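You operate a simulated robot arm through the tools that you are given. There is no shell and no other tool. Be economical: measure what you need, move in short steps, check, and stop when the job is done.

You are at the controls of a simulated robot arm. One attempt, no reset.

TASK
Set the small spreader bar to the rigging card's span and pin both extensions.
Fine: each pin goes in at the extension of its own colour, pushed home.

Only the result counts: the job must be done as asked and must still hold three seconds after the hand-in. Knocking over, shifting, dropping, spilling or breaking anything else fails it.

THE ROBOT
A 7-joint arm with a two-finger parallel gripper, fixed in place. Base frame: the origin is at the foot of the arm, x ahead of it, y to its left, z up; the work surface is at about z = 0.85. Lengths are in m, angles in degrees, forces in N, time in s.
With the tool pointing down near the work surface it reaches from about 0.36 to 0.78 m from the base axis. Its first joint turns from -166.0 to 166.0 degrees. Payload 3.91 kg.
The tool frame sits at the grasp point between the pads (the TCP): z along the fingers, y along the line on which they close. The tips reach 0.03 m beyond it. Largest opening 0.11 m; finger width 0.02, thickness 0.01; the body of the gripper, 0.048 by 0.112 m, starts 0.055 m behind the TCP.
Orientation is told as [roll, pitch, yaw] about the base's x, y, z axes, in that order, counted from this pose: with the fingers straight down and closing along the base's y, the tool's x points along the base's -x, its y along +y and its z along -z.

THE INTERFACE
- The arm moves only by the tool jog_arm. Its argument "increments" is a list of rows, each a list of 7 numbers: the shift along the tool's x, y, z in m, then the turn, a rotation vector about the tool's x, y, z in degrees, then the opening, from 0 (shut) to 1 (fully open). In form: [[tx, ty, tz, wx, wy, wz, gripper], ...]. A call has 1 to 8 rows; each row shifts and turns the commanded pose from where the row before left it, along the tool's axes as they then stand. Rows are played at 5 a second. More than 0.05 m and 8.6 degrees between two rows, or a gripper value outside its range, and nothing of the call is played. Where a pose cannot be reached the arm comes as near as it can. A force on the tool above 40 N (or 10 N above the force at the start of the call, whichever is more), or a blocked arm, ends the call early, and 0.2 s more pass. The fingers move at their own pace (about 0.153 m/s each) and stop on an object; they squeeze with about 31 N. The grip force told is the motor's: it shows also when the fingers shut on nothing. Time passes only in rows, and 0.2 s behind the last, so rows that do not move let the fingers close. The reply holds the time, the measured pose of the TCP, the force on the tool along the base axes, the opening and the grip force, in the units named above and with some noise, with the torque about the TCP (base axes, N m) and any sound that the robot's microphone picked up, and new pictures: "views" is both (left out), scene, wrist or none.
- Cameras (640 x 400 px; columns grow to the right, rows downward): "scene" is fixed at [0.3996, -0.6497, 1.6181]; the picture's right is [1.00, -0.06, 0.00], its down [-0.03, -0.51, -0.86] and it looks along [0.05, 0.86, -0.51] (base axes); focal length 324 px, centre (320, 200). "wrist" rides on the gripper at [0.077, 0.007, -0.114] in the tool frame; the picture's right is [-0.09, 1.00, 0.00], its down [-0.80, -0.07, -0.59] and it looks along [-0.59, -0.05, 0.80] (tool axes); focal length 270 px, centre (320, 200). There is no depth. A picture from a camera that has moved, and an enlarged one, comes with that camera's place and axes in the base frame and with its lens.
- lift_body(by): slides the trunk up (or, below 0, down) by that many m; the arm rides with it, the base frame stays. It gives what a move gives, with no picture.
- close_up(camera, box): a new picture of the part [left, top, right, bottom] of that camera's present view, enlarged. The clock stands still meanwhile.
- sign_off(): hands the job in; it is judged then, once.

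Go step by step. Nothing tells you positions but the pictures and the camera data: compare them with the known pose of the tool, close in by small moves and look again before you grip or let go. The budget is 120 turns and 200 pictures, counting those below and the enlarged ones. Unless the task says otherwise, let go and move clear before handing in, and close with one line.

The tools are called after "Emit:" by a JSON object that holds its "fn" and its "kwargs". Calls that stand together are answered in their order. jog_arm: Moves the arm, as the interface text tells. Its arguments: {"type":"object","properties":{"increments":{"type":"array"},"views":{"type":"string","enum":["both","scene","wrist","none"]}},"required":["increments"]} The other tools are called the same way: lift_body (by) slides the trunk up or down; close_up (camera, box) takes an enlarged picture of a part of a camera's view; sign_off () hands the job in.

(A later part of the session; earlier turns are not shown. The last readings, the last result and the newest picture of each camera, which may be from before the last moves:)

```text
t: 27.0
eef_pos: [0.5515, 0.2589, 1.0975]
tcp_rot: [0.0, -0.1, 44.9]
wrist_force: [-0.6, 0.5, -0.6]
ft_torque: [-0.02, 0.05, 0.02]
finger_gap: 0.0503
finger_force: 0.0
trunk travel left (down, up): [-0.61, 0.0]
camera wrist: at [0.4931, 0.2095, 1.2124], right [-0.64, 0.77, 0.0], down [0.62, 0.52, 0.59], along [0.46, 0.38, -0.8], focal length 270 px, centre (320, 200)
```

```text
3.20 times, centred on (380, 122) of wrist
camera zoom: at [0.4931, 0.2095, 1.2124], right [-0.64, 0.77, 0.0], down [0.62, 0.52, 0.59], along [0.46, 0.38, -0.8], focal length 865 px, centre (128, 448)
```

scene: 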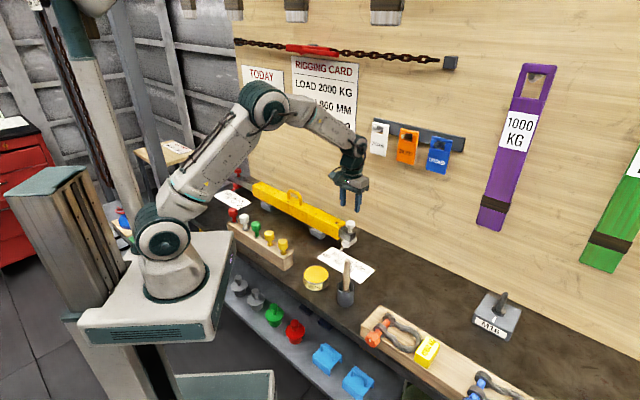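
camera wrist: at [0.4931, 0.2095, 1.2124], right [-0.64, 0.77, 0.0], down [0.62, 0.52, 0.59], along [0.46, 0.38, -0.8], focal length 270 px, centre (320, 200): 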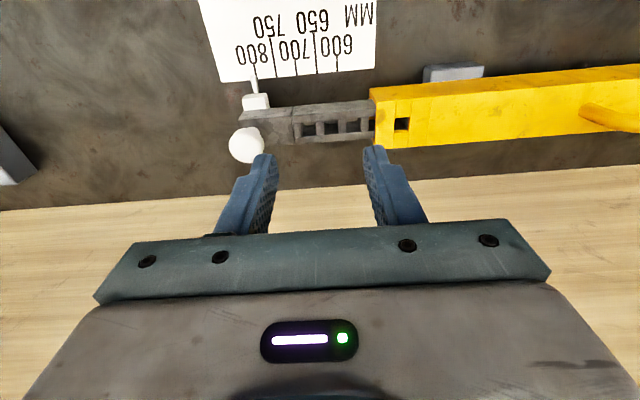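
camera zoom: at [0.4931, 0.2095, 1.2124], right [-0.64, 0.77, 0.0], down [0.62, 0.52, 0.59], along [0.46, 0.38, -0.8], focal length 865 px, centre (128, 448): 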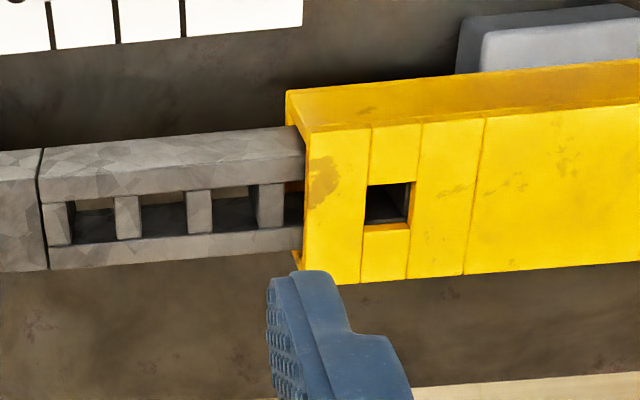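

The right hole is also aligned, near (0.52, 0.34). On to the pin rack.

Emit:
{"fn": "jog_arm", "kwargs": {"increments": [[0.0266, 0.0389, 0, 0, 0, 0, 0.46], [0.0266, 0.0389, 0, 0, 0, 0, 0.46], [0.0266, 0.0389, 0, 0, 0, 0, 0.46], [0.0266, 0.0389, 0, 0, 0, 0, 0.46], [0.0266, 0.0389, 0, 0, 0, 0, 0.46], [0.0266, 0.0389, 0, 0, 0, 0, 0.46], [0.0266, 0.0389, 0, 0, 0, 0, 0.46], [0, 0, 0, 0, 0, 0, 0.46]]}}

Emit:
{"fn": "close_up", "kwargs": {"camera": "scene", "box": [210, 190, 310, 280]}}

```text
t: 28.8
eef_pos: [0.226, 0.3163, 1.1013]
tcp_rot: [0.0, 0.0, 45.0]
wrist_force: [0.8, -0.7, -1.1]
ft_torque: [-0.01, -0.03, -0.02]
finger_gap: 0.0506
finger_force: 0.2
trunk travel left (down, up): [-0.61, 0.0]
camera wrist: at [0.1678, 0.2675, 1.216], right [-0.64, 0.77, 0.0], down [0.62, 0.52, 0.59], along [0.46, 0.38, -0.8], focal length 270 px, centre (320, 200)
```

scene: 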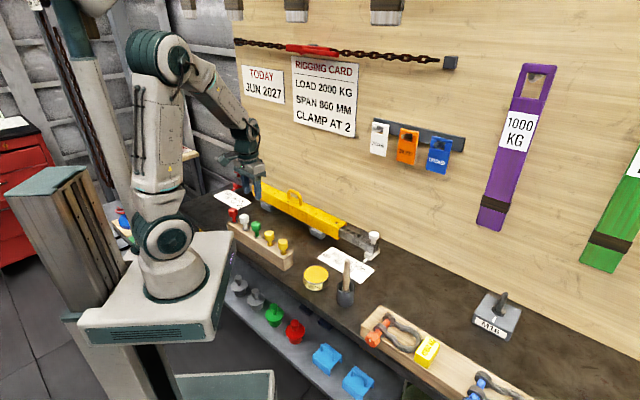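
wrist: 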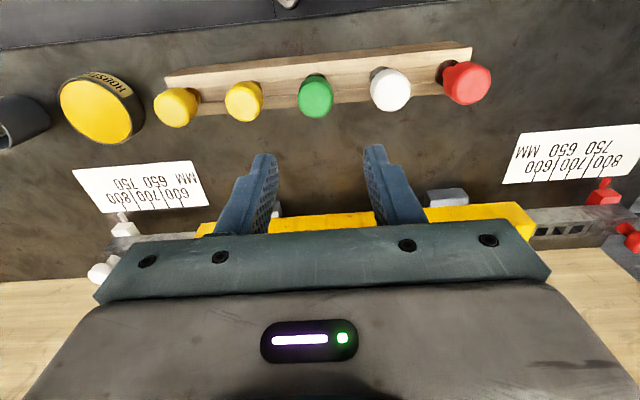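

```text
4.44 times, centred on (260, 235) of scene
camera zoom: at [0.3996, -0.6497, 1.6181], right [1.0, -0.06, 0.0], down [-0.03, -0.51, -0.86], along [0.05, 0.86, -0.51], focal length 1440 px, centre (587, 44)
```

zoom: 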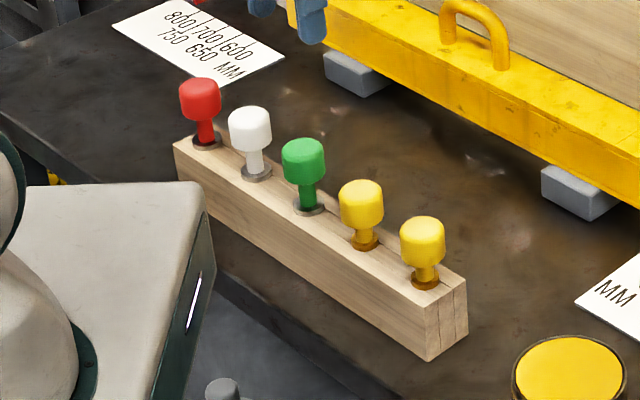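

The white pin is near (0.178, 0.355), head centre about z 0.96. I'll go above it and check the centring.

Emit:
{"fn": "jog_arm", "kwargs": {"increments": [[0.0035, 0.031, 0, 0, 0, 0, 0.46], [0.0035, 0.0306, 0, 0, 0, 0, 0.46], [0, 0, 0.04, 0, 0, 0, 0.46], [0, 0, 0.035, 0, 0, 0, 0.46], [0, 0, 0, 0, 0, 0, 0.46]]}}

Emit:
{"fn": "close_up", "kwargs": {"camera": "scene", "box": [210, 160, 310, 250]}}

```text
t: 30.0
eef_pos: [0.1761, 0.3578, 1.0243]
tcp_rot: [0.0, 0.0, 45.0]
wrist_force: [0.0, 0.4, 0.6]
ft_torque: [0.0, 0.02, 0.03]
finger_gap: 0.0506
finger_force: 0.0
trunk travel left (down, up): [-0.61, 0.0]
camera wrist: at [0.1189, 0.3095, 1.138], right [-0.64, 0.77, 0.0], down [0.62, 0.52, 0.59], along [0.46, 0.38, -0.8], focal length 270 px, centre (320, 200)
```

scene: 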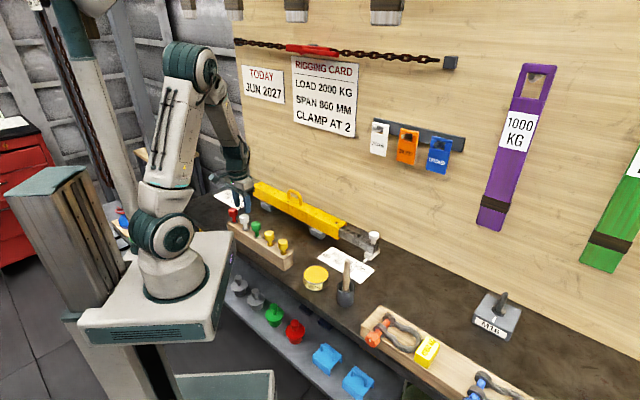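
wrist: 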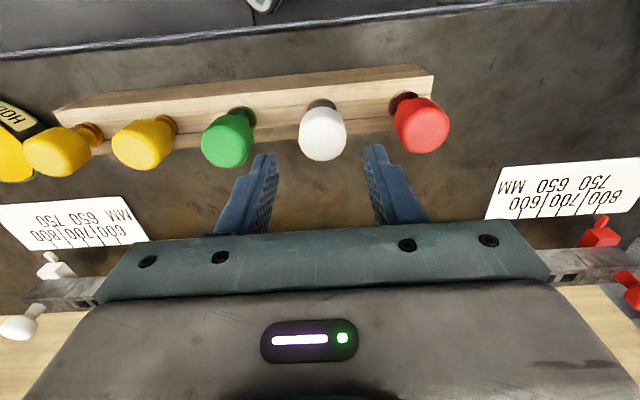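

```text
4.44 times, centred on (260, 205) of scene
camera zoom: at [0.3996, -0.6497, 1.6181], right [1.0, -0.06, 0.0], down [-0.03, -0.51, -0.86], along [0.05, 0.86, -0.51], focal length 1440 px, centre (587, 178)
```

zoom: 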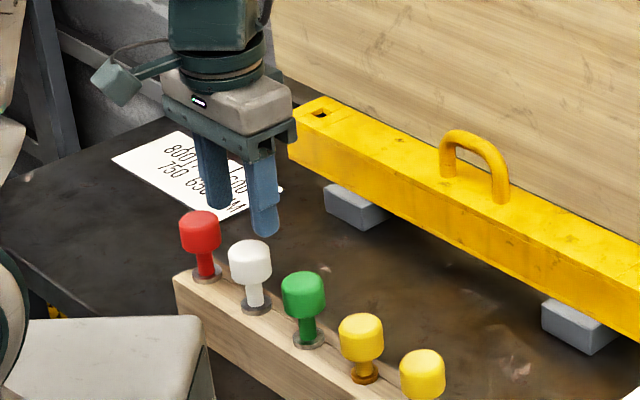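

Centred. I'll go down and grip the white pin's head.

Emit:
{"fn": "jog_arm", "kwargs": {"increments": [[0.0015, 0.0003, 0.03, 0, 0, 0, 0.46], [0, 0, 0.028, 0, 0, 0, 0.46], [0, 0, 0, 0, 0, 0, 0.46], [0, 0, 0, 0, 0, 0, 0.1], [0, 0, 0, 0, 0, 0, 0.1], [0, 0, 0, 0, 0, 0, 0.1]], "views": "wrist"}}

Emit:
{"fn": "close_up", "kwargs": {"camera": "scene", "box": [210, 160, 310, 250]}}

```text
t: 31.4
eef_pos: [0.1764, 0.3565, 0.9655]
tcp_rot: [0.0, 0.0, 45.0]
wrist_force: [-0.5, -0.2, 0.1]
ft_torque: [0.03, 0.0, 0.02]
finger_gap: 0.033
finger_force: 31.1
trunk travel left (down, up): [-0.61, 0.0]
camera wrist: at [0.1178, 0.308, 1.0793], right [-0.64, 0.77, 0.0], down [0.62, 0.52, 0.59], along [0.46, 0.38, -0.8], focal length 270 px, centre (320, 200)
```

wrist: 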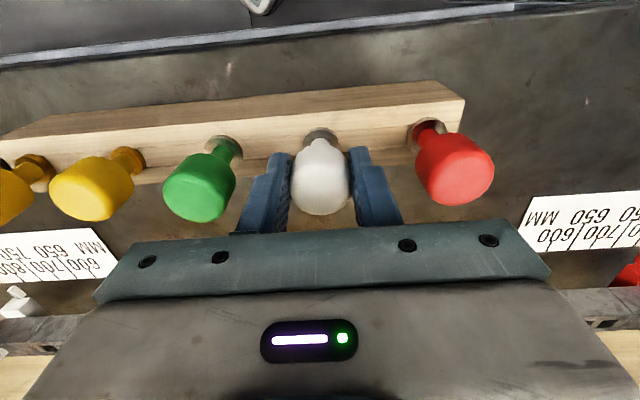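

```text
4.44 times, centred on (260, 205) of scene
camera zoom: at [0.3996, -0.6497, 1.6181], right [1.0, -0.06, 0.0], down [-0.03, -0.51, -0.86], along [0.05, 0.86, -0.51], focal length 1440 px, centre (587, 178)
```

zoom: 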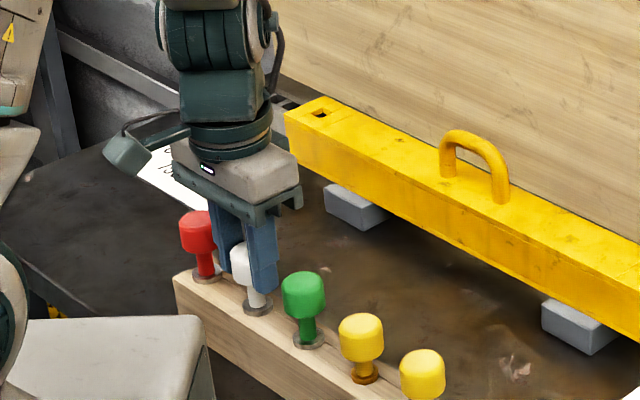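

The white pin is held. I'll lift it straight up, out of the rack.

Emit:
{"fn": "jog_arm", "kwargs": {"increments": [[0, 0, -0.02, 0, 0, 0, 0.1], [0, 0, -0.03, 0, 0, 0, 0.1], [0, 0, -0.04, 0, 0, 0, 0.1], [0, 0, -0.04, 0, 0, 0, 0.1], [0, 0, 0, 0, 0, 0, 0.1]]}}

Emit:
{"fn": "close_up", "kwargs": {"camera": "scene", "box": [200, 130, 300, 220]}}

```text
t: 32.6
eef_pos: [0.1739, 0.3546, 1.0966]
tcp_rot: [0.0, 0.0, 45.0]
wrist_force: [0.0, 0.5, -1.0]
ft_torque: [-0.01, 0.0, 0.0]
finger_gap: 0.0331
finger_force: 30.7
trunk travel left (down, up): [-0.61, 0.0]
camera wrist: at [0.117, 0.3054, 1.211], right [-0.64, 0.77, 0.0], down [0.62, 0.52, 0.59], along [0.46, 0.38, -0.8], focal length 270 px, centre (320, 200)
```

scene: 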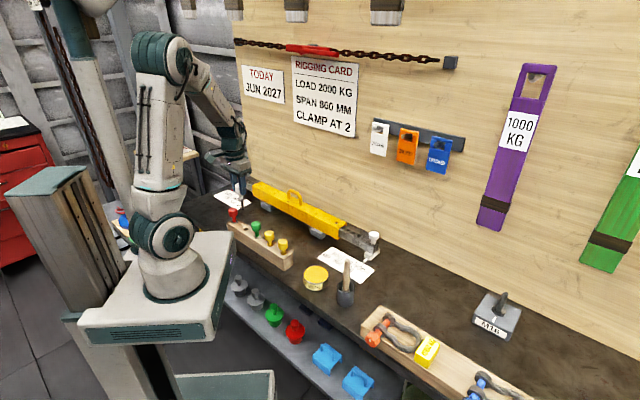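
wrist: 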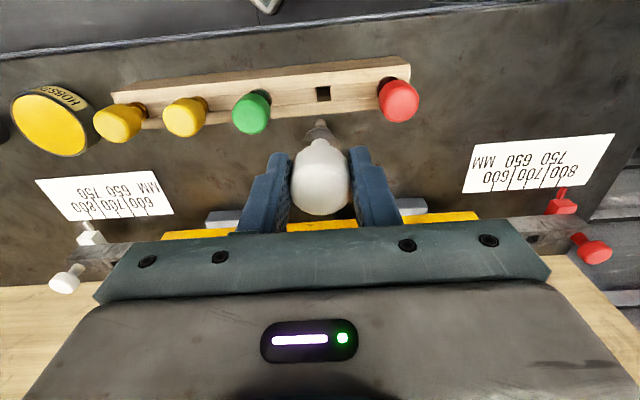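

```text
4.44 times, centred on (250, 175) of scene
camera zoom: at [0.3996, -0.6497, 1.6181], right [1.0, -0.06, 0.0], down [-0.03, -0.51, -0.86], along [0.05, 0.86, -0.51], focal length 1440 px, centre (631, 311)
```

zoom: 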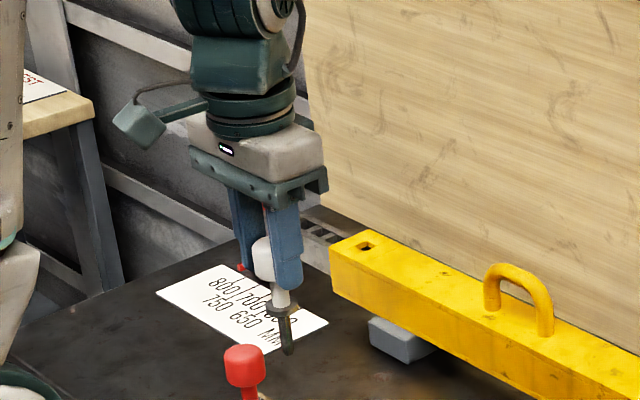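

The pin is out: a head, a collar and a shank with its tip about 0.088 below the TCP. I'll raise it and carry it toward the right-hand hole.

Emit:
{"fn": "jog_arm", "kwargs": {"increments": [[0, 0, -0.03, 0, 0, 0, 0.1], [-0.0336, -0.036, 0, 0, 0, 0, 0.1], [-0.0336, -0.036, 0, 0, 0, 0, 0.1], [-0.0336, -0.036, 0, 0, 0, 0, 0.1], [-0.0336, -0.036, 0, 0, 0, 0, 0.1], [-0.0336, -0.036, 0, 0, 0, 0, 0.1], [-0.0336, -0.036, 0, 0, 0, 0, 0.1], [-0.0336, -0.036, 0, 0, 0, 0, 0.1]], "views": "none"}}

Emit:
{"fn": "jog_arm", "kwargs": {"increments": [[0, 0, 0.02, 0, 0, 0, 0.1], [0, 0, 0, 0, 0, 0, 0.1]]}}

Emit:
{"fn": "close_up", "kwargs": {"camera": "scene", "box": [290, 160, 390, 250]}}

Emit:
{"fn": "close_up", "kwargs": {"camera": "wrist", "box": [220, 60, 420, 200]}}

```text
t: 34.4
eef_pos: [0.5238, 0.3427, 1.1258]
tcp_rot: [0.0, 0.1, 44.9]
wrist_force: [0.4, -0.3, 0.2]
ft_torque: [0.03, 0.0, 0.0]
finger_gap: 0.0332
finger_force: 30.6
trunk travel left (down, up): [-0.61, 0.0]
```

```text
t: 35.0
eef_pos: [0.521, 0.3449, 1.1054]
tcp_rot: [0.1, 0.0, 45.0]
wrist_force: [0.5, 0.1, -0.3]
ft_torque: [0.0, 0.0, 0.0]
finger_gap: 0.0328
finger_force: 30.9
trunk travel left (down, up): [-0.61, 0.0]
camera wrist: at [0.4625, 0.2955, 1.2208], right [-0.64, 0.77, 0.0], down [0.62, 0.52, 0.59], along [0.46, 0.38, -0.8], focal length 270 px, centre (320, 200)
```

scene: 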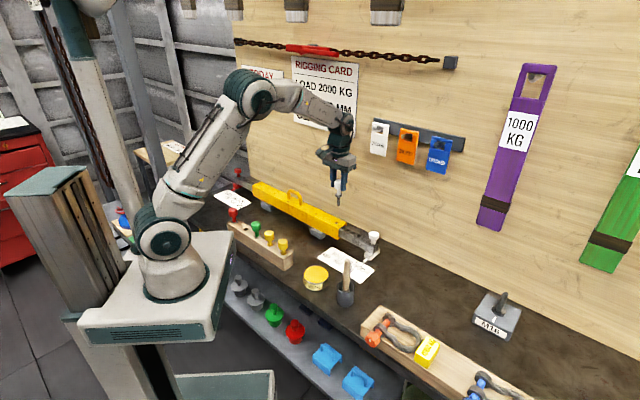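
wrist: 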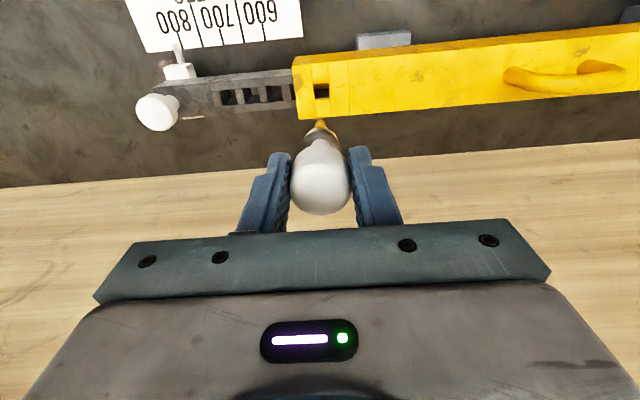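

```text
4.44 times, centred on (340, 205) of scene
camera zoom: at [0.3996, -0.6497, 1.6181], right [1.0, -0.06, 0.0], down [-0.03, -0.51, -0.86], along [0.05, 0.86, -0.51], focal length 1440 px, centre (231, 178)
```

zoom: 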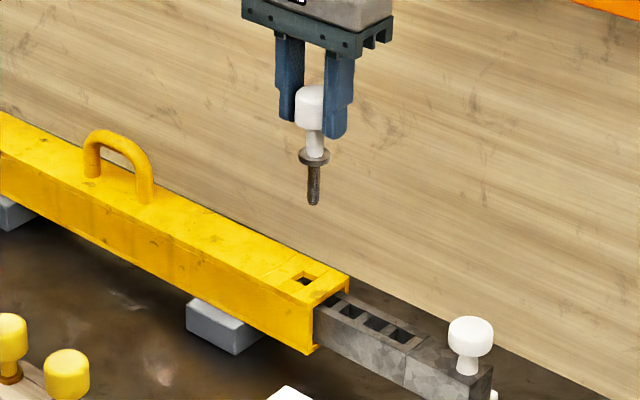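

```text
2.86 times, centred on (320, 130) of wrist
camera zoom: at [0.4625, 0.2955, 1.2208], right [-0.64, 0.77, 0.0], down [0.62, 0.52, 0.59], along [0.46, 0.38, -0.8], focal length 772 px, centre (320, 400)
```

zoom: 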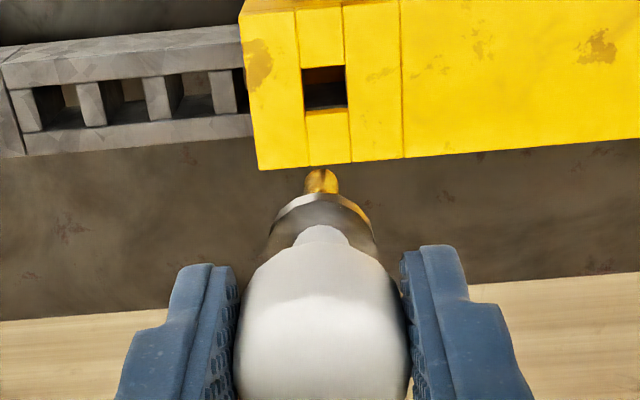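

The hole is near (0.519, 0.345), and the pin's tip is about 4 mm past it toward the wall and to the right. I'll correct that and go down until the tip is just above the bar.

Emit:
{"fn": "jog_arm", "kwargs": {"increments": [[0.0034, 0.0016, 0, 0, 0, 0, 0.1], [0, 0, 0.025, 0, 0, 0, 0.1], [0, 0, 0.025, 0, 0, 0, 0.1], [0, 0, 0, 0, 0, 0, 0.1]]}}

Emit:
{"fn": "close_up", "kwargs": {"camera": "scene", "box": [320, 190, 370, 235]}}

Emit:
{"fn": "close_up", "kwargs": {"camera": "wrist", "box": [250, 80, 390, 180]}}

```text
t: 36.0
eef_pos: [0.5166, 0.3427, 1.0567]
tcp_rot: [0.0, -0.1, 45.0]
wrist_force: [0.1, 0.3, -0.6]
ft_torque: [0.02, 0.0, -0.01]
finger_gap: 0.0328
finger_force: 31.2
trunk travel left (down, up): [-0.61, 0.0]
camera wrist: at [0.4594, 0.2927, 1.1713], right [-0.64, 0.77, 0.0], down [0.62, 0.52, 0.59], along [0.46, 0.38, -0.8], focal length 270 px, centre (320, 200)
```

scene: 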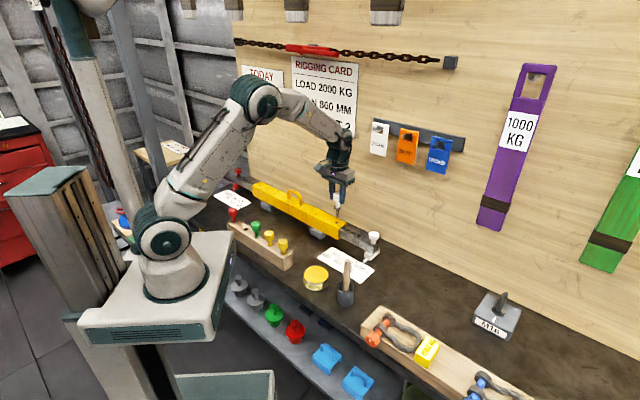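
wrist: 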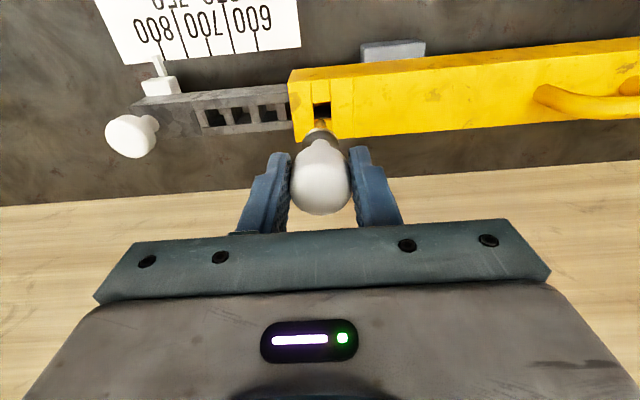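

```text
8.89 times, centred on (345, 212) of scene
camera zoom: at [0.3996, -0.6497, 1.6181], right [1.0, -0.06, 0.0], down [-0.03, -0.51, -0.86], along [0.05, 0.86, -0.51], focal length 2880 px, centre (98, 89)
```

zoom: 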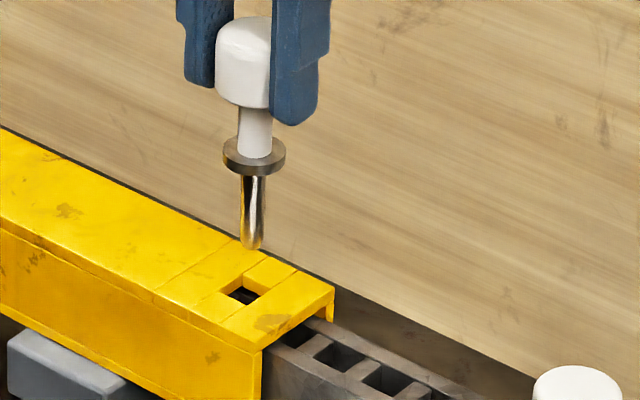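

```text
4.00 times, centred on (320, 130) of wrist
camera zoom: at [0.4594, 0.2927, 1.1713], right [-0.64, 0.77, 0.0], down [0.62, 0.52, 0.59], along [0.46, 0.38, -0.8], focal length 1081 px, centre (320, 480)
```

zoom: 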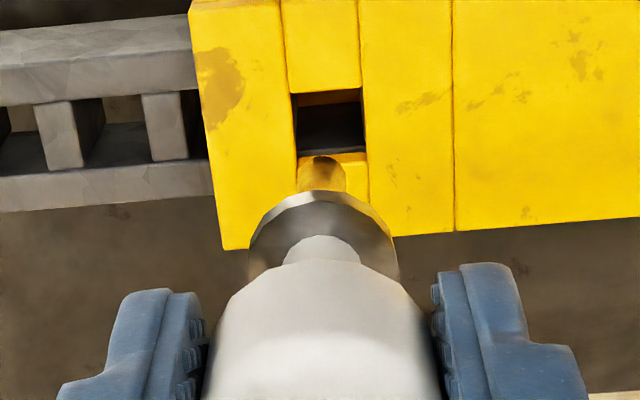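

The tip is about 25 mm above the bar and still 2–3 mm off in x. I'll correct, come closer and check again.

Emit:
{"fn": "jog_arm", "kwargs": {"increments": [[0.002, 0.002, 0, 0, 0, 0, 0.1], [0, 0, 0.019, 0, 0, 0, 0.1], [0, 0, 0, 0, 0, 0, 0.1]], "views": "none"}}

Emit:
{"fn": "close_up", "kwargs": {"camera": "scene", "box": [320, 190, 370, 235]}}

Emit:
{"fn": "close_up", "kwargs": {"camera": "wrist", "box": [250, 80, 390, 180]}}

```text
t: 36.8
eef_pos: [0.5133, 0.3424, 1.0366]
tcp_rot: [0.1, 0.0, 45.1]
wrist_force: [-0.9, -0.3, -0.8]
ft_torque: [-0.04, 0.01, 0.0]
finger_gap: 0.0331
finger_force: 31.3
trunk travel left (down, up): [-0.61, 0.0]
```

```text
8.89 times, centred on (345, 212) of scene
camera zoom: at [0.3996, -0.6497, 1.6181], right [1.0, -0.06, 0.0], down [-0.03, -0.51, -0.86], along [0.05, 0.86, -0.51], focal length 2880 px, centre (98, 89)
```

zoom: 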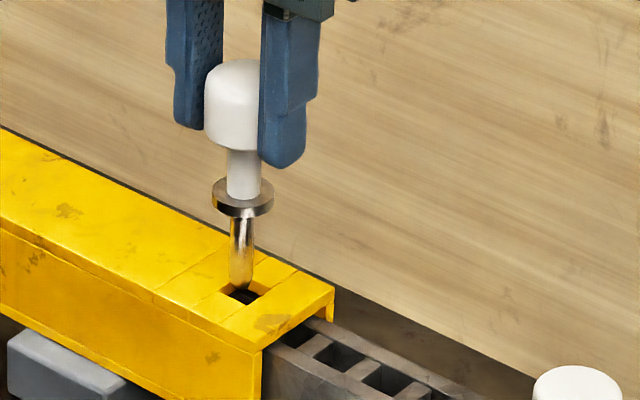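

```text
4.00 times, centred on (320, 130) of wrist
camera zoom: at [0.4553, 0.2925, 1.1516], right [-0.64, 0.77, 0.0], down [0.62, 0.52, 0.59], along [0.46, 0.38, -0.8], focal length 1081 px, centre (320, 480)
```

zoom: 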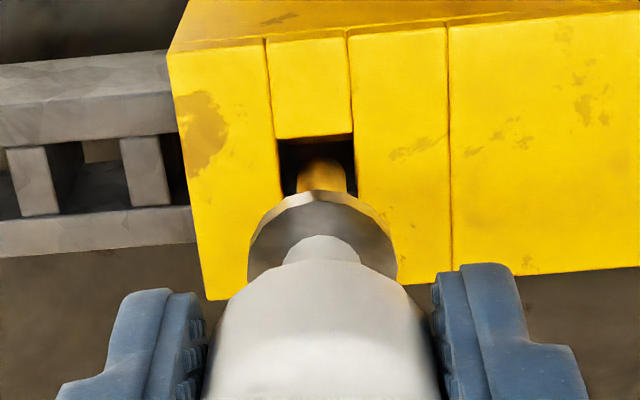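

I've slightly overshot toward the robot. I'll shift 3 mm toward the wall and lower gently, watching the force.

Emit:
{"fn": "jog_arm", "kwargs": {"increments": [[-0.003, 0, 0, 0, 0, 0, 0.1], [0, 0, 0.005, 0, 0, 0, 0.1], [0, 0, 0.004, 0, 0, 0, 0.1], [0, 0, 0, 0, 0, 0, 0.1]], "views": "none"}}

Emit:
{"fn": "close_up", "kwargs": {"camera": "scene", "box": [320, 190, 370, 235]}}

Emit:
{"fn": "close_up", "kwargs": {"camera": "wrist", "box": [250, 80, 390, 180]}}

```text
t: 37.8
eef_pos: [0.5146, 0.3441, 1.0279]
tcp_rot: [0.1, 0.0, 45.1]
wrist_force: [0.0, -0.3, -0.6]
ft_torque: [-0.02, 0.0, 0.01]
finger_gap: 0.0329
finger_force: 30.7
trunk travel left (down, up): [-0.61, 0.0]
```

```text
8.89 times, centred on (345, 212) of scene
camera zoom: at [0.3996, -0.6497, 1.6181], right [1.0, -0.06, 0.0], down [-0.03, -0.51, -0.86], along [0.05, 0.86, -0.51], focal length 2880 px, centre (98, 89)
```

zoom: 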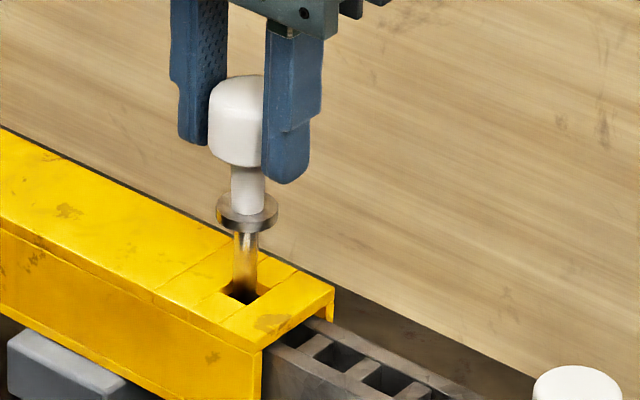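

```text
4.00 times, centred on (320, 130) of wrist
camera zoom: at [0.4575, 0.2956, 1.1421], right [-0.64, 0.77, 0.0], down [0.62, 0.52, 0.59], along [0.46, 0.38, -0.8], focal length 1081 px, centre (320, 480)
```

zoom: 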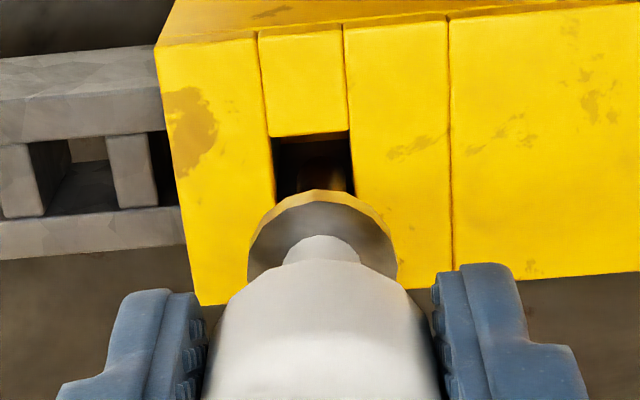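

The tip is entering the hole. I'll make a small centring shift and go on down, still watching the force.

Emit:
{"fn": "jog_arm", "kwargs": {"increments": [[0, -0.0012, 0.004, 0, 0, 0, 0.1], [0, 0, 0.006, 0, 0, 0, 0.1], [0, 0, 0.006, 0, 0, 0, 0.1], [0, 0, 0, 0, 0, 0, 0.1]], "views": "none"}}

Emit:
{"fn": "close_up", "kwargs": {"camera": "scene", "box": [320, 190, 370, 235]}}

Emit:
{"fn": "close_up", "kwargs": {"camera": "wrist", "box": [250, 80, 390, 180]}}

```text
t: 38.8
eef_pos: [0.518, 0.3446, 1.012]
tcp_rot: [-0.1, 0.1, 45.0]
wrist_force: [0.1, -0.2, -0.5]
ft_torque: [0.0, 0.02, 0.02]
finger_gap: 0.0328
finger_force: 31.3
trunk travel left (down, up): [-0.61, 0.0]
```

```text
8.89 times, centred on (345, 212) of scene
camera zoom: at [0.3996, -0.6497, 1.6181], right [1.0, -0.06, 0.0], down [-0.03, -0.51, -0.86], along [0.05, 0.86, -0.51], focal length 2880 px, centre (98, 89)
```

zoom: 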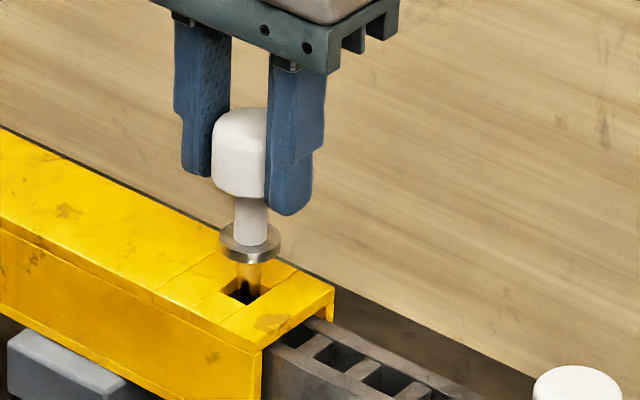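

```text
4.00 times, centred on (320, 130) of wrist
camera zoom: at [0.4592, 0.2955, 1.127], right [-0.64, 0.77, 0.0], down [0.62, 0.52, 0.59], along [0.46, 0.38, -0.8], focal length 1081 px, centre (320, 480)
```

zoom: 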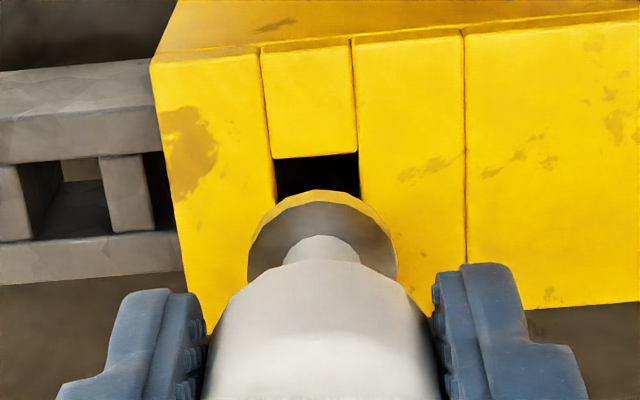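

It's going in freely with about 16 mm left. I'll push down until the collar meets the bar.

Emit:
{"fn": "jog_arm", "kwargs": {"increments": [[0, 0, 0.005, 0, 0, 0, 0.1], [0, 0, 0.005, 0, 0, 0, 0.1], [0, 0, 0.004, 0, 0, 0, 0.1], [0, 0, 0.003, 0, 0, 0, 0.1], [0, 0, 0.002, 0, 0, 0, 0.1], [0, 0, 0, 0, 0, 0, 0.1]], "views": "none"}}

Emit:
{"fn": "close_up", "kwargs": {"camera": "scene", "box": [320, 190, 370, 235]}}

Emit:
{"fn": "close_up", "kwargs": {"camera": "wrist", "box": [250, 80, 390, 180]}}

```text
t: 40.2
eef_pos: [0.5168, 0.3431, 0.9927]
tcp_rot: [0.0, -0.1, 45.0]
wrist_force: [0.7, -0.1, -0.8]
ft_torque: [-0.03, 0.01, -0.01]
finger_gap: 0.033
finger_force: 31.2
trunk travel left (down, up): [-0.61, 0.0]
```

```text
8.89 times, centred on (345, 212) of scene
camera zoom: at [0.3996, -0.6497, 1.6181], right [1.0, -0.06, 0.0], down [-0.03, -0.51, -0.86], along [0.05, 0.86, -0.51], focal length 2880 px, centre (98, 89)
```

zoom: 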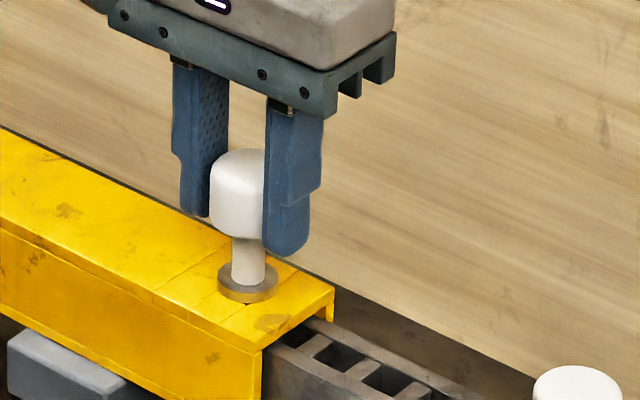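

```text
4.00 times, centred on (320, 130) of wrist
camera zoom: at [0.4587, 0.2945, 1.1077], right [-0.64, 0.77, 0.0], down [0.62, 0.52, 0.59], along [0.46, 0.38, -0.8], focal length 1081 px, centre (320, 480)
```

zoom: 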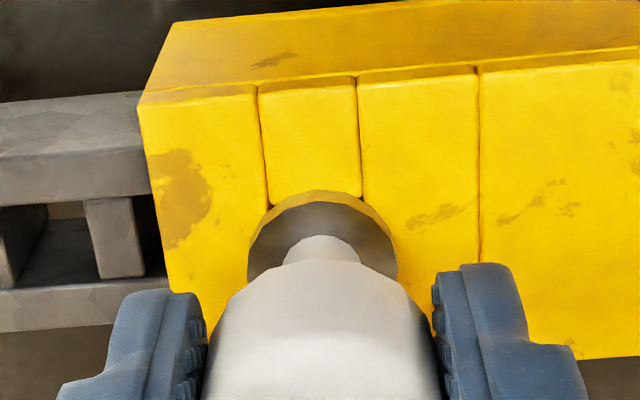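

Almost seated, and still no contact force. I'll push on in 2 mm steps.

Emit:
{"fn": "jog_arm", "kwargs": {"increments": [[0, 0, 0.002, 0, 0, 0, 0.1], [0, 0, 0.002, 0, 0, 0, 0.1], [0, 0, 0.002, 0, 0, 0, 0.1], [0, 0, 0, 0, 0, 0, 0.1]], "views": "none"}}

Emit:
{"fn": "close_up", "kwargs": {"camera": "scene", "box": [320, 190, 370, 235]}}

```text
t: 41.2
eef_pos: [0.5167, 0.3438, 0.9903]
tcp_rot: [0.0, -0.3, 45.0]
wrist_force: [4.1, -0.1, 24.9]
ft_torque: [-0.05, -0.43, 0.0]
finger_gap: 0.0331
finger_force: 31.1
trunk travel left (down, up): [-0.61, 0.0]
```

```text
8.89 times, centred on (345, 212) of scene
camera zoom: at [0.3996, -0.6497, 1.6181], right [1.0, -0.06, 0.0], down [-0.03, -0.51, -0.86], along [0.05, 0.86, -0.51], focal length 2880 px, centre (98, 89)
```

zoom: 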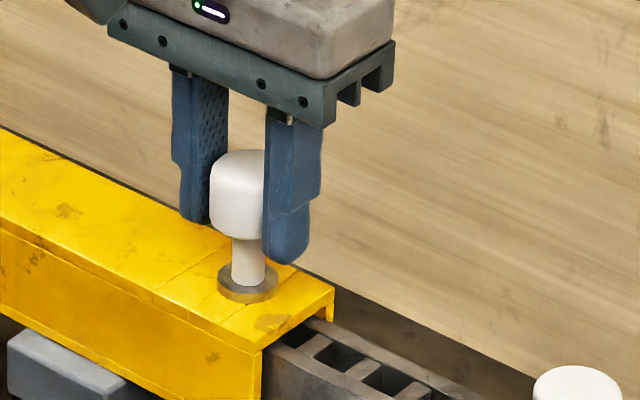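

The collar is down on the bar at 25 N, so the white pin is home. I'll release, rise and fetch the red pin.

Emit:
{"fn": "jog_arm", "kwargs": {"increments": [[0, 0, -0.003, 0, 0, 0, 0.1], [0, 0, 0, 0, 0, 0, 0.46], [0, 0, 0, 0, 0, 0, 0.46], [0, 0, -0.03, 0, 0, 0, 0.46], [0, 0, -0.04, 0, 0, 0, 0.46], [0, 0, -0.04, 0, 0, 0, 0.46], [0, 0, 0, 0, 0, 0, 0.46]], "views": "none"}}

Emit:
{"fn": "jog_arm", "kwargs": {"increments": [[0.029, 0.0397, 0, 0, 0, 0, 0.46], [0.029, 0.0397, 0, 0, 0, 0, 0.46], [0.029, 0.0397, 0, 0, 0, 0, 0.46], [0.029, 0.0397, 0, 0, 0, 0, 0.46], [0.029, 0.0397, 0, 0, 0, 0, 0.46], [0.029, 0.0397, 0, 0, 0, 0, 0.46], [0.029, 0.0397, 0, 0, 0, 0, 0.46], [0.029, 0.0397, 0, 0, 0, 0, 0.46]], "views": "none"}}

Emit:
{"fn": "jog_arm", "kwargs": {"increments": [[0, 0, 0.035, 0, 0, 0, 0.46], [0, 0, 0.035, 0, 0, 0, 0.46], [0, 0, 0, 0, 0, 0, 0.46]]}}

Emit:
{"fn": "close_up", "kwargs": {"camera": "scene", "box": [310, 190, 390, 260]}}

```text
t: 42.8
eef_pos: [0.5152, 0.3437, 1.1003]
tcp_rot: [0.1, 0.1, 45.0]
wrist_force: [0.1, 0.5, -1.2]
ft_torque: [0.01, -0.02, -0.01]
finger_gap: 0.0508
finger_force: 0.1
trunk travel left (down, up): [-0.61, 0.0]
```

```text
t: 44.6
eef_pos: [0.1256, 0.4046, 1.101]
tcp_rot: [0.0, -0.1, 44.9]
wrist_force: [-1.2, -0.2, 0.1]
ft_torque: [0.0, -0.03, -0.02]
finger_gap: 0.0506
finger_force: 0.0
trunk travel left (down, up): [-0.61, 0.0]
```

```text
t: 45.4
eef_pos: [0.1291, 0.403, 1.0297]
tcp_rot: [0.1, 0.0, 45.0]
wrist_force: [-0.1, -0.3, 0.2]
ft_torque: [0.0, 0.04, 0.0]
finger_gap: 0.0508
finger_force: 0.1
trunk travel left (down, up): [-0.61, 0.0]
camera wrist: at [0.0702, 0.3545, 1.1445], right [-0.64, 0.77, 0.0], down [0.62, 0.52, 0.59], along [0.46, 0.38, -0.8], focal length 270 px, centre (320, 200)
```

scene: 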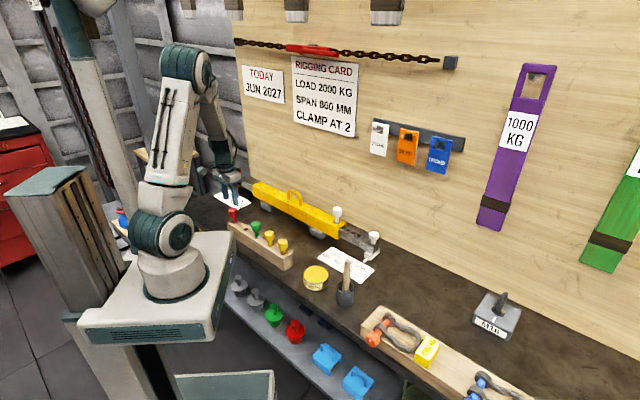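
wrist: 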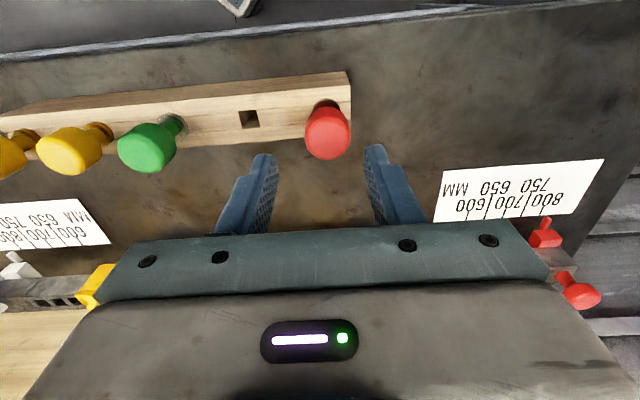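

```text
5.71 times, centred on (350, 225) of scene
camera zoom: at [0.3996, -0.6497, 1.6181], right [1.0, -0.06, 0.0], down [-0.03, -0.51, -0.86], along [0.05, 0.86, -0.51], focal length 1852 px, centre (149, 57)
```

zoom: 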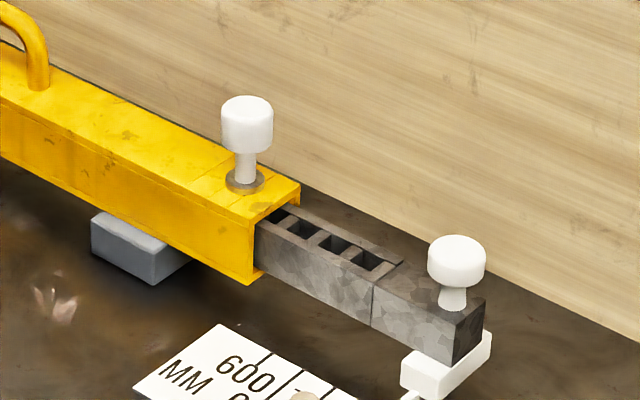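

The white side is done. I'll shift 3 mm to centre on the red pin, then go down and grip.

Emit:
{"fn": "jog_arm", "kwargs": {"increments": [[0, 0.0033, 0, 0, 0, 0, 0.46], [0, 0, 0.03, 0, 0, 0, 0.46], [0, 0, 0.034, 0, 0, 0, 0.46], [0, 0, 0, 0, 0, 0, 0.46], [0, 0, 0, 0, 0, 0, 0.1], [0, 0, 0, 0, 0, 0, 0.1], [0, 0, 0, 0, 0, 0, 0.1]], "views": "wrist"}}

Emit:
{"fn": "close_up", "kwargs": {"camera": "scene", "box": [210, 160, 310, 250]}}

```text
t: 47.0
eef_pos: [0.1253, 0.4068, 0.9667]
tcp_rot: [0.0, -0.1, 44.9]
wrist_force: [-0.2, 0.3, -0.5]
ft_torque: [0.0, 0.03, 0.0]
finger_gap: 0.0328
finger_force: 31.2
trunk travel left (down, up): [-0.61, 0.0]
camera wrist: at [0.0659, 0.3574, 1.0806], right [-0.64, 0.77, 0.0], down [0.62, 0.52, 0.59], along [0.46, 0.38, -0.8], focal length 270 px, centre (320, 200)
```

wrist: 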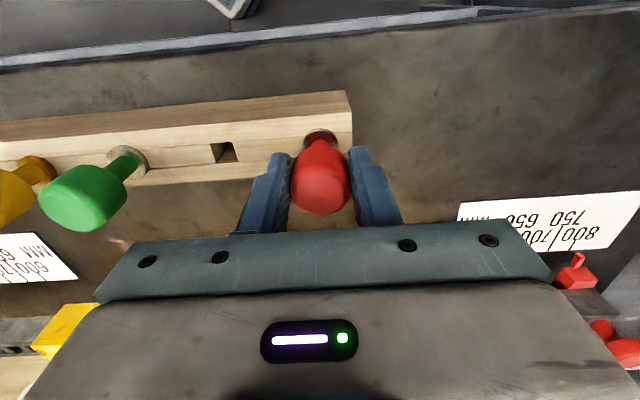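

```text
4.44 times, centred on (260, 205) of scene
camera zoom: at [0.3996, -0.6497, 1.6181], right [1.0, -0.06, 0.0], down [-0.03, -0.51, -0.86], along [0.05, 0.86, -0.51], focal length 1440 px, centre (587, 178)
```

zoom: 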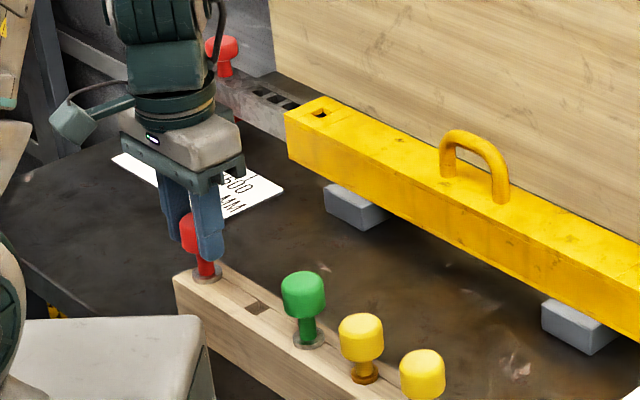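

The red pin is held. I'll lift it out and carry it to above the left hole, near (0.205, 0.658).

Emit:
{"fn": "jog_arm", "kwargs": {"increments": [[0, 0, -0.02, 0, 0, 0, 0.1], [0, 0, -0.04, 0, 0, 0, 0.1], [0, 0, -0.04, 0, 0, 0, 0.1], [0, 0, -0.04, 0, 0, 0, 0.1], [0, 0, 0, 0, 0, 0, 0.1]], "views": "none"}}

Emit:
{"fn": "jog_arm", "kwargs": {"increments": [[-0.0335, 0.0174, 0, 0, 0, 0, 0.1], [-0.0335, 0.0174, 0, 0, 0, 0, 0.1], [-0.0335, 0.0174, 0, 0, 0, 0, 0.1], [-0.0335, 0.0174, 0, 0, 0, 0, 0.1], [-0.0335, 0.0174, 0, 0, 0, 0, 0.1], [-0.0335, 0.0174, 0, 0, 0, 0, 0.1], [-0.0335, 0.0174, 0, 0, 0, 0, 0.1], [0, 0, 0.02, 0, 0, 0, 0.1]], "views": "none"}}

Emit:
{"fn": "jog_arm", "kwargs": {"increments": [[0, 0, 0.02, 0, 0, 0, 0.1], [0, 0, 0.01, 0, 0, 0, 0.1], [0, 0, 0, 0, 0, 0, 0.1]]}}

Emit:
{"fn": "close_up", "kwargs": {"camera": "scene", "box": [230, 150, 280, 195]}}

Emit:
{"fn": "close_up", "kwargs": {"camera": "wrist", "box": [250, 80, 390, 180]}}

```text
t: 48.2
eef_pos: [0.1251, 0.4086, 1.1063]
tcp_rot: [0.0, 0.0, 45.0]
wrist_force: [0.1, -0.8, -0.2]
ft_torque: [-0.01, -0.01, -0.01]
finger_gap: 0.0327
finger_force: 31.1
trunk travel left (down, up): [-0.61, 0.0]
```

```text
t: 50.0
eef_pos: [0.2056, 0.6593, 1.0873]
tcp_rot: [0.0, 0.0, 45.0]
wrist_force: [-0.3, -0.9, -1.5]
ft_torque: [0.0, -0.01, 0.03]
finger_gap: 0.033
finger_force: 30.8
trunk travel left (down, up): [-0.61, 0.0]
```

```text
t: 50.8
eef_pos: [0.2046, 0.6579, 1.0563]
tcp_rot: [0.0, 0.0, 45.0]
wrist_force: [0.4, -0.1, -1.3]
ft_torque: [0.0, 0.01, -0.02]
finger_gap: 0.0329
finger_force: 31.0
trunk travel left (down, up): [-0.61, 0.0]
camera wrist: at [0.1474, 0.6099, 1.171], right [-0.64, 0.77, 0.0], down [0.62, 0.52, 0.59], along [0.46, 0.38, -0.8], focal length 270 px, centre (320, 200)
```

scene: 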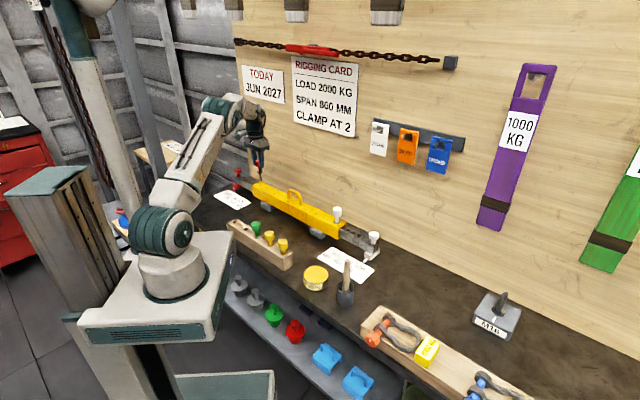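
wrist: 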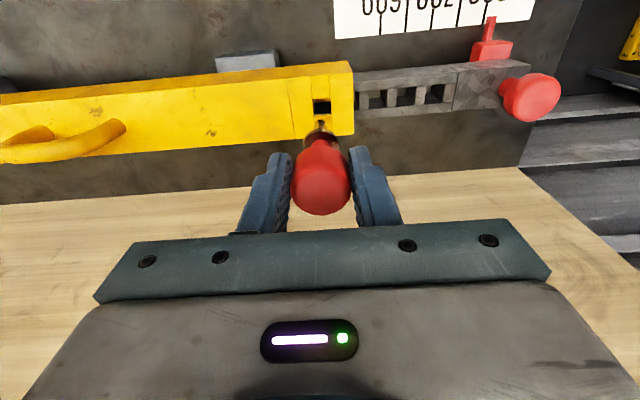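

```text
8.89 times, centred on (255, 172) of scene
camera zoom: at [0.3996, -0.6497, 1.6181], right [1.0, -0.06, 0.0], down [-0.03, -0.51, -0.86], along [0.05, 0.86, -0.51], focal length 2880 px, centre (898, 444)
```

zoom: 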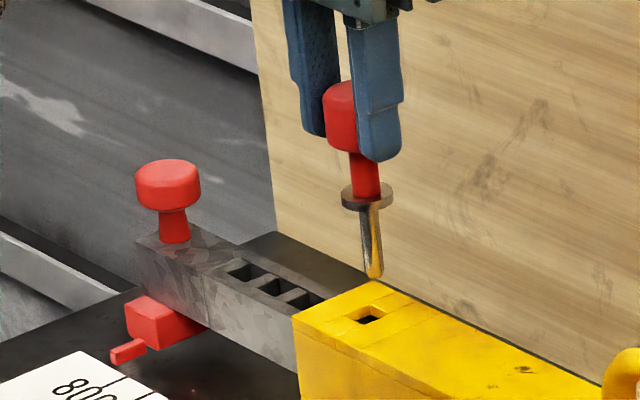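

```text
4.00 times, centred on (320, 130) of wrist
camera zoom: at [0.1474, 0.6099, 1.171], right [-0.64, 0.77, 0.0], down [0.62, 0.52, 0.59], along [0.46, 0.38, -0.8], focal length 1081 px, centre (320, 480)
```

zoom: 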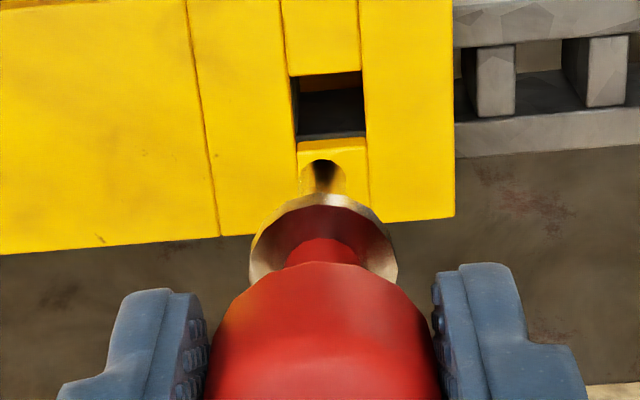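

Compared with the white pin at this height, the hole sits about 5 mm nearer the robot. I'll correct that and lower to just above the hole.

Emit:
{"fn": "jog_arm", "kwargs": {"increments": [[0.0048, 0.0003, 0, 0, 0, 0, 0.1], [0, 0, 0.02, 0, 0, 0, 0.1], [0, 0, 0, 0, 0, 0, 0.1]], "views": "none"}}

Emit:
{"fn": "close_up", "kwargs": {"camera": "scene", "box": [230, 150, 280, 195]}}

Emit:
{"fn": "close_up", "kwargs": {"camera": "wrist", "box": [250, 80, 390, 180]}}

```text
t: 51.6
eef_pos: [0.201, 0.6557, 1.0367]
tcp_rot: [0.1, 0.0, 45.0]
wrist_force: [-0.4, -0.3, -0.3]
ft_torque: [0.05, 0.03, -0.02]
finger_gap: 0.033
finger_force: 30.9
trunk travel left (down, up): [-0.61, 0.0]
```

```text
8.89 times, centred on (255, 172) of scene
camera zoom: at [0.3996, -0.6497, 1.6181], right [1.0, -0.06, 0.0], down [-0.03, -0.51, -0.86], along [0.05, 0.86, -0.51], focal length 2880 px, centre (898, 444)
```

zoom: 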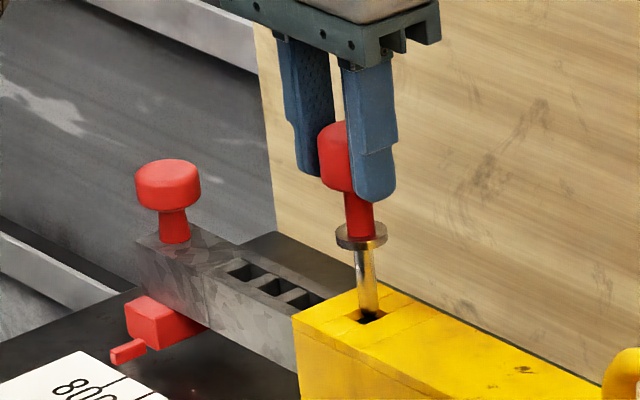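

```text
4.00 times, centred on (320, 130) of wrist
camera zoom: at [0.1431, 0.6072, 1.1508], right [-0.64, 0.77, 0.0], down [0.62, 0.52, 0.59], along [0.46, 0.38, -0.8], focal length 1081 px, centre (320, 480)
```

zoom: 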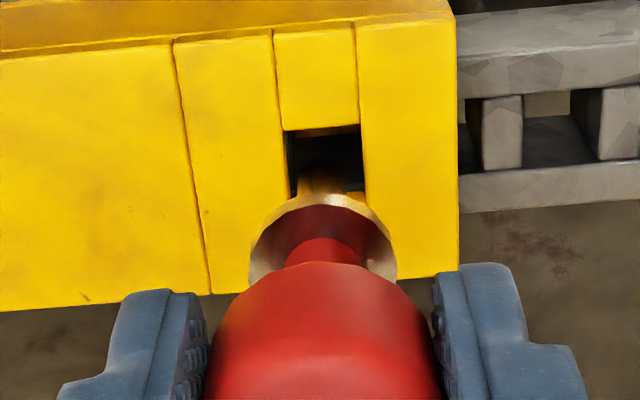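

It's well centred now. I'll lower in small steps.

Emit:
{"fn": "jog_arm", "kwargs": {"increments": [[-0.0007, 0, 0.004, 0, 0, 0, 0.1], [0, 0, 0.005, 0, 0, 0, 0.1], [0, 0, 0.005, 0, 0, 0, 0.1], [0, 0, 0.005, 0, 0, 0, 0.1], [0, 0, 0, 0, 0, 0, 0.1]], "views": "none"}}

Emit:
{"fn": "close_up", "kwargs": {"camera": "scene", "box": [230, 150, 280, 195]}}

Emit:
{"fn": "close_up", "kwargs": {"camera": "wrist", "box": [250, 80, 390, 180]}}

```text
t: 52.8
eef_pos: [0.2031, 0.6574, 1.017]
tcp_rot: [0.0, 0.1, 45.0]
wrist_force: [0.5, 0.5, -1.1]
ft_torque: [-0.02, -0.01, -0.03]
finger_gap: 0.033
finger_force: 31.2
trunk travel left (down, up): [-0.61, 0.0]
```

```text
8.89 times, centred on (255, 172) of scene
camera zoom: at [0.3996, -0.6497, 1.6181], right [1.0, -0.06, 0.0], down [-0.03, -0.51, -0.86], along [0.05, 0.86, -0.51], focal length 2880 px, centre (898, 444)
```

zoom: 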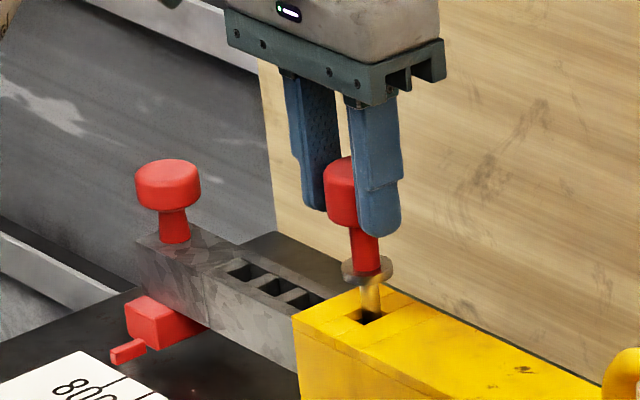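

```text
4.00 times, centred on (320, 130) of wrist
camera zoom: at [0.1439, 0.608, 1.1312], right [-0.64, 0.77, 0.0], down [0.62, 0.52, 0.59], along [0.46, 0.38, -0.8], focal length 1081 px, centre (320, 480)
```

zoom: 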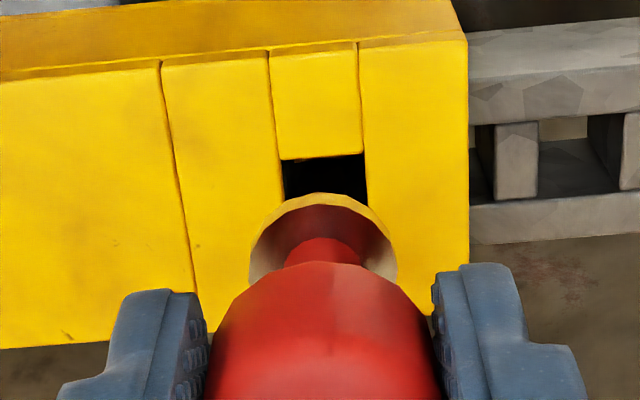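

It's going in freely. I'll carry on to the seat.

Emit:
{"fn": "jog_arm", "kwargs": {"increments": [[0.0005, 0, 0.005, 0, 0, 0, 0.1], [0, 0, 0.005, 0, 0, 0, 0.1], [0, 0, 0.005, 0, 0, 0, 0.1], [0, 0, 0.004, 0, 0, 0, 0.1], [0, 0, 0.003, 0, 0, 0, 0.1], [0, 0, 0, 0, 0, 0, 0.1]], "views": "none"}}

Emit:
{"fn": "close_up", "kwargs": {"camera": "scene", "box": [230, 150, 280, 195]}}

```text
t: 54.2
eef_pos: [0.2023, 0.6556, 0.9956]
tcp_rot: [-0.1, 0.1, 45.0]
wrist_force: [0.5, 0.6, 0.6]
ft_torque: [0.04, 0.02, 0.04]
finger_gap: 0.0327
finger_force: 31.3
trunk travel left (down, up): [-0.61, 0.0]
```

```text
8.89 times, centred on (255, 172) of scene
camera zoom: at [0.3996, -0.6497, 1.6181], right [1.0, -0.06, 0.0], down [-0.03, -0.51, -0.86], along [0.05, 0.86, -0.51], focal length 2880 px, centre (898, 444)
```

zoom: 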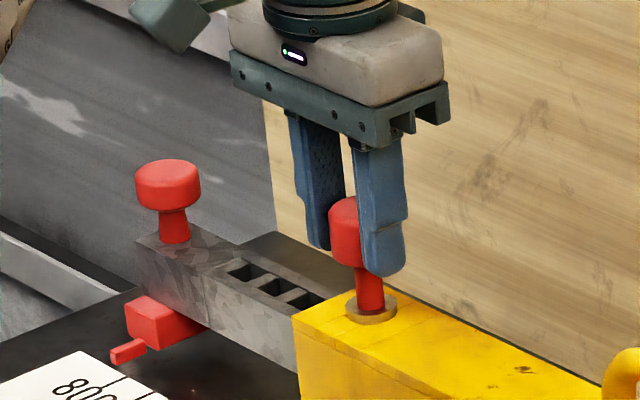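

Emit:
{"fn": "jog_arm", "kwargs": {"increments": [[0, 0, 0.002, 0, 0, 0, 0.1], [0, 0, 0.002, 0, 0, 0, 0.1], [0, 0, 0.002, 0, 0, 0, 0.1], [0, 0, 0.002, 0, 0, 0, 0.1], [0, 0, 0, 0, 0, 0, 0.1]], "views": "none"}}

Emit:
{"fn": "close_up", "kwargs": {"camera": "scene", "box": [230, 150, 280, 195]}}

```text
t: 55.4
eef_pos: [0.2011, 0.6562, 0.9897]
tcp_rot: [0.1, -0.2, 45.0]
wrist_force: [0.1, 9.4, 24.3]
ft_torque: [0.46, 0.14, 0.01]
finger_gap: 0.0328
finger_force: 31.6
trunk travel left (down, up): [-0.61, 0.0]
```

```text
8.89 times, centred on (255, 172) of scene
camera zoom: at [0.3996, -0.6497, 1.6181], right [1.0, -0.06, 0.0], down [-0.03, -0.51, -0.86], along [0.05, 0.86, -0.51], focal length 2880 px, centre (898, 444)
```

zoom: 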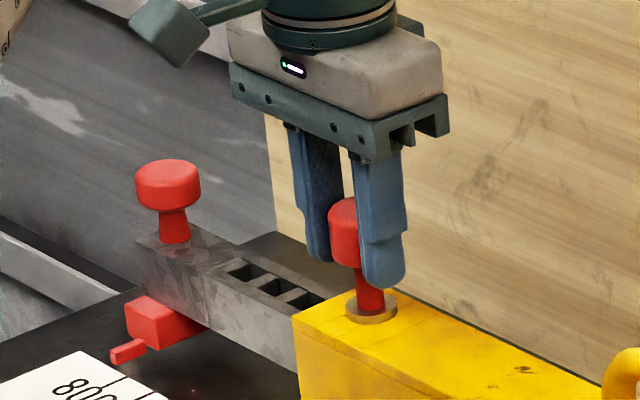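

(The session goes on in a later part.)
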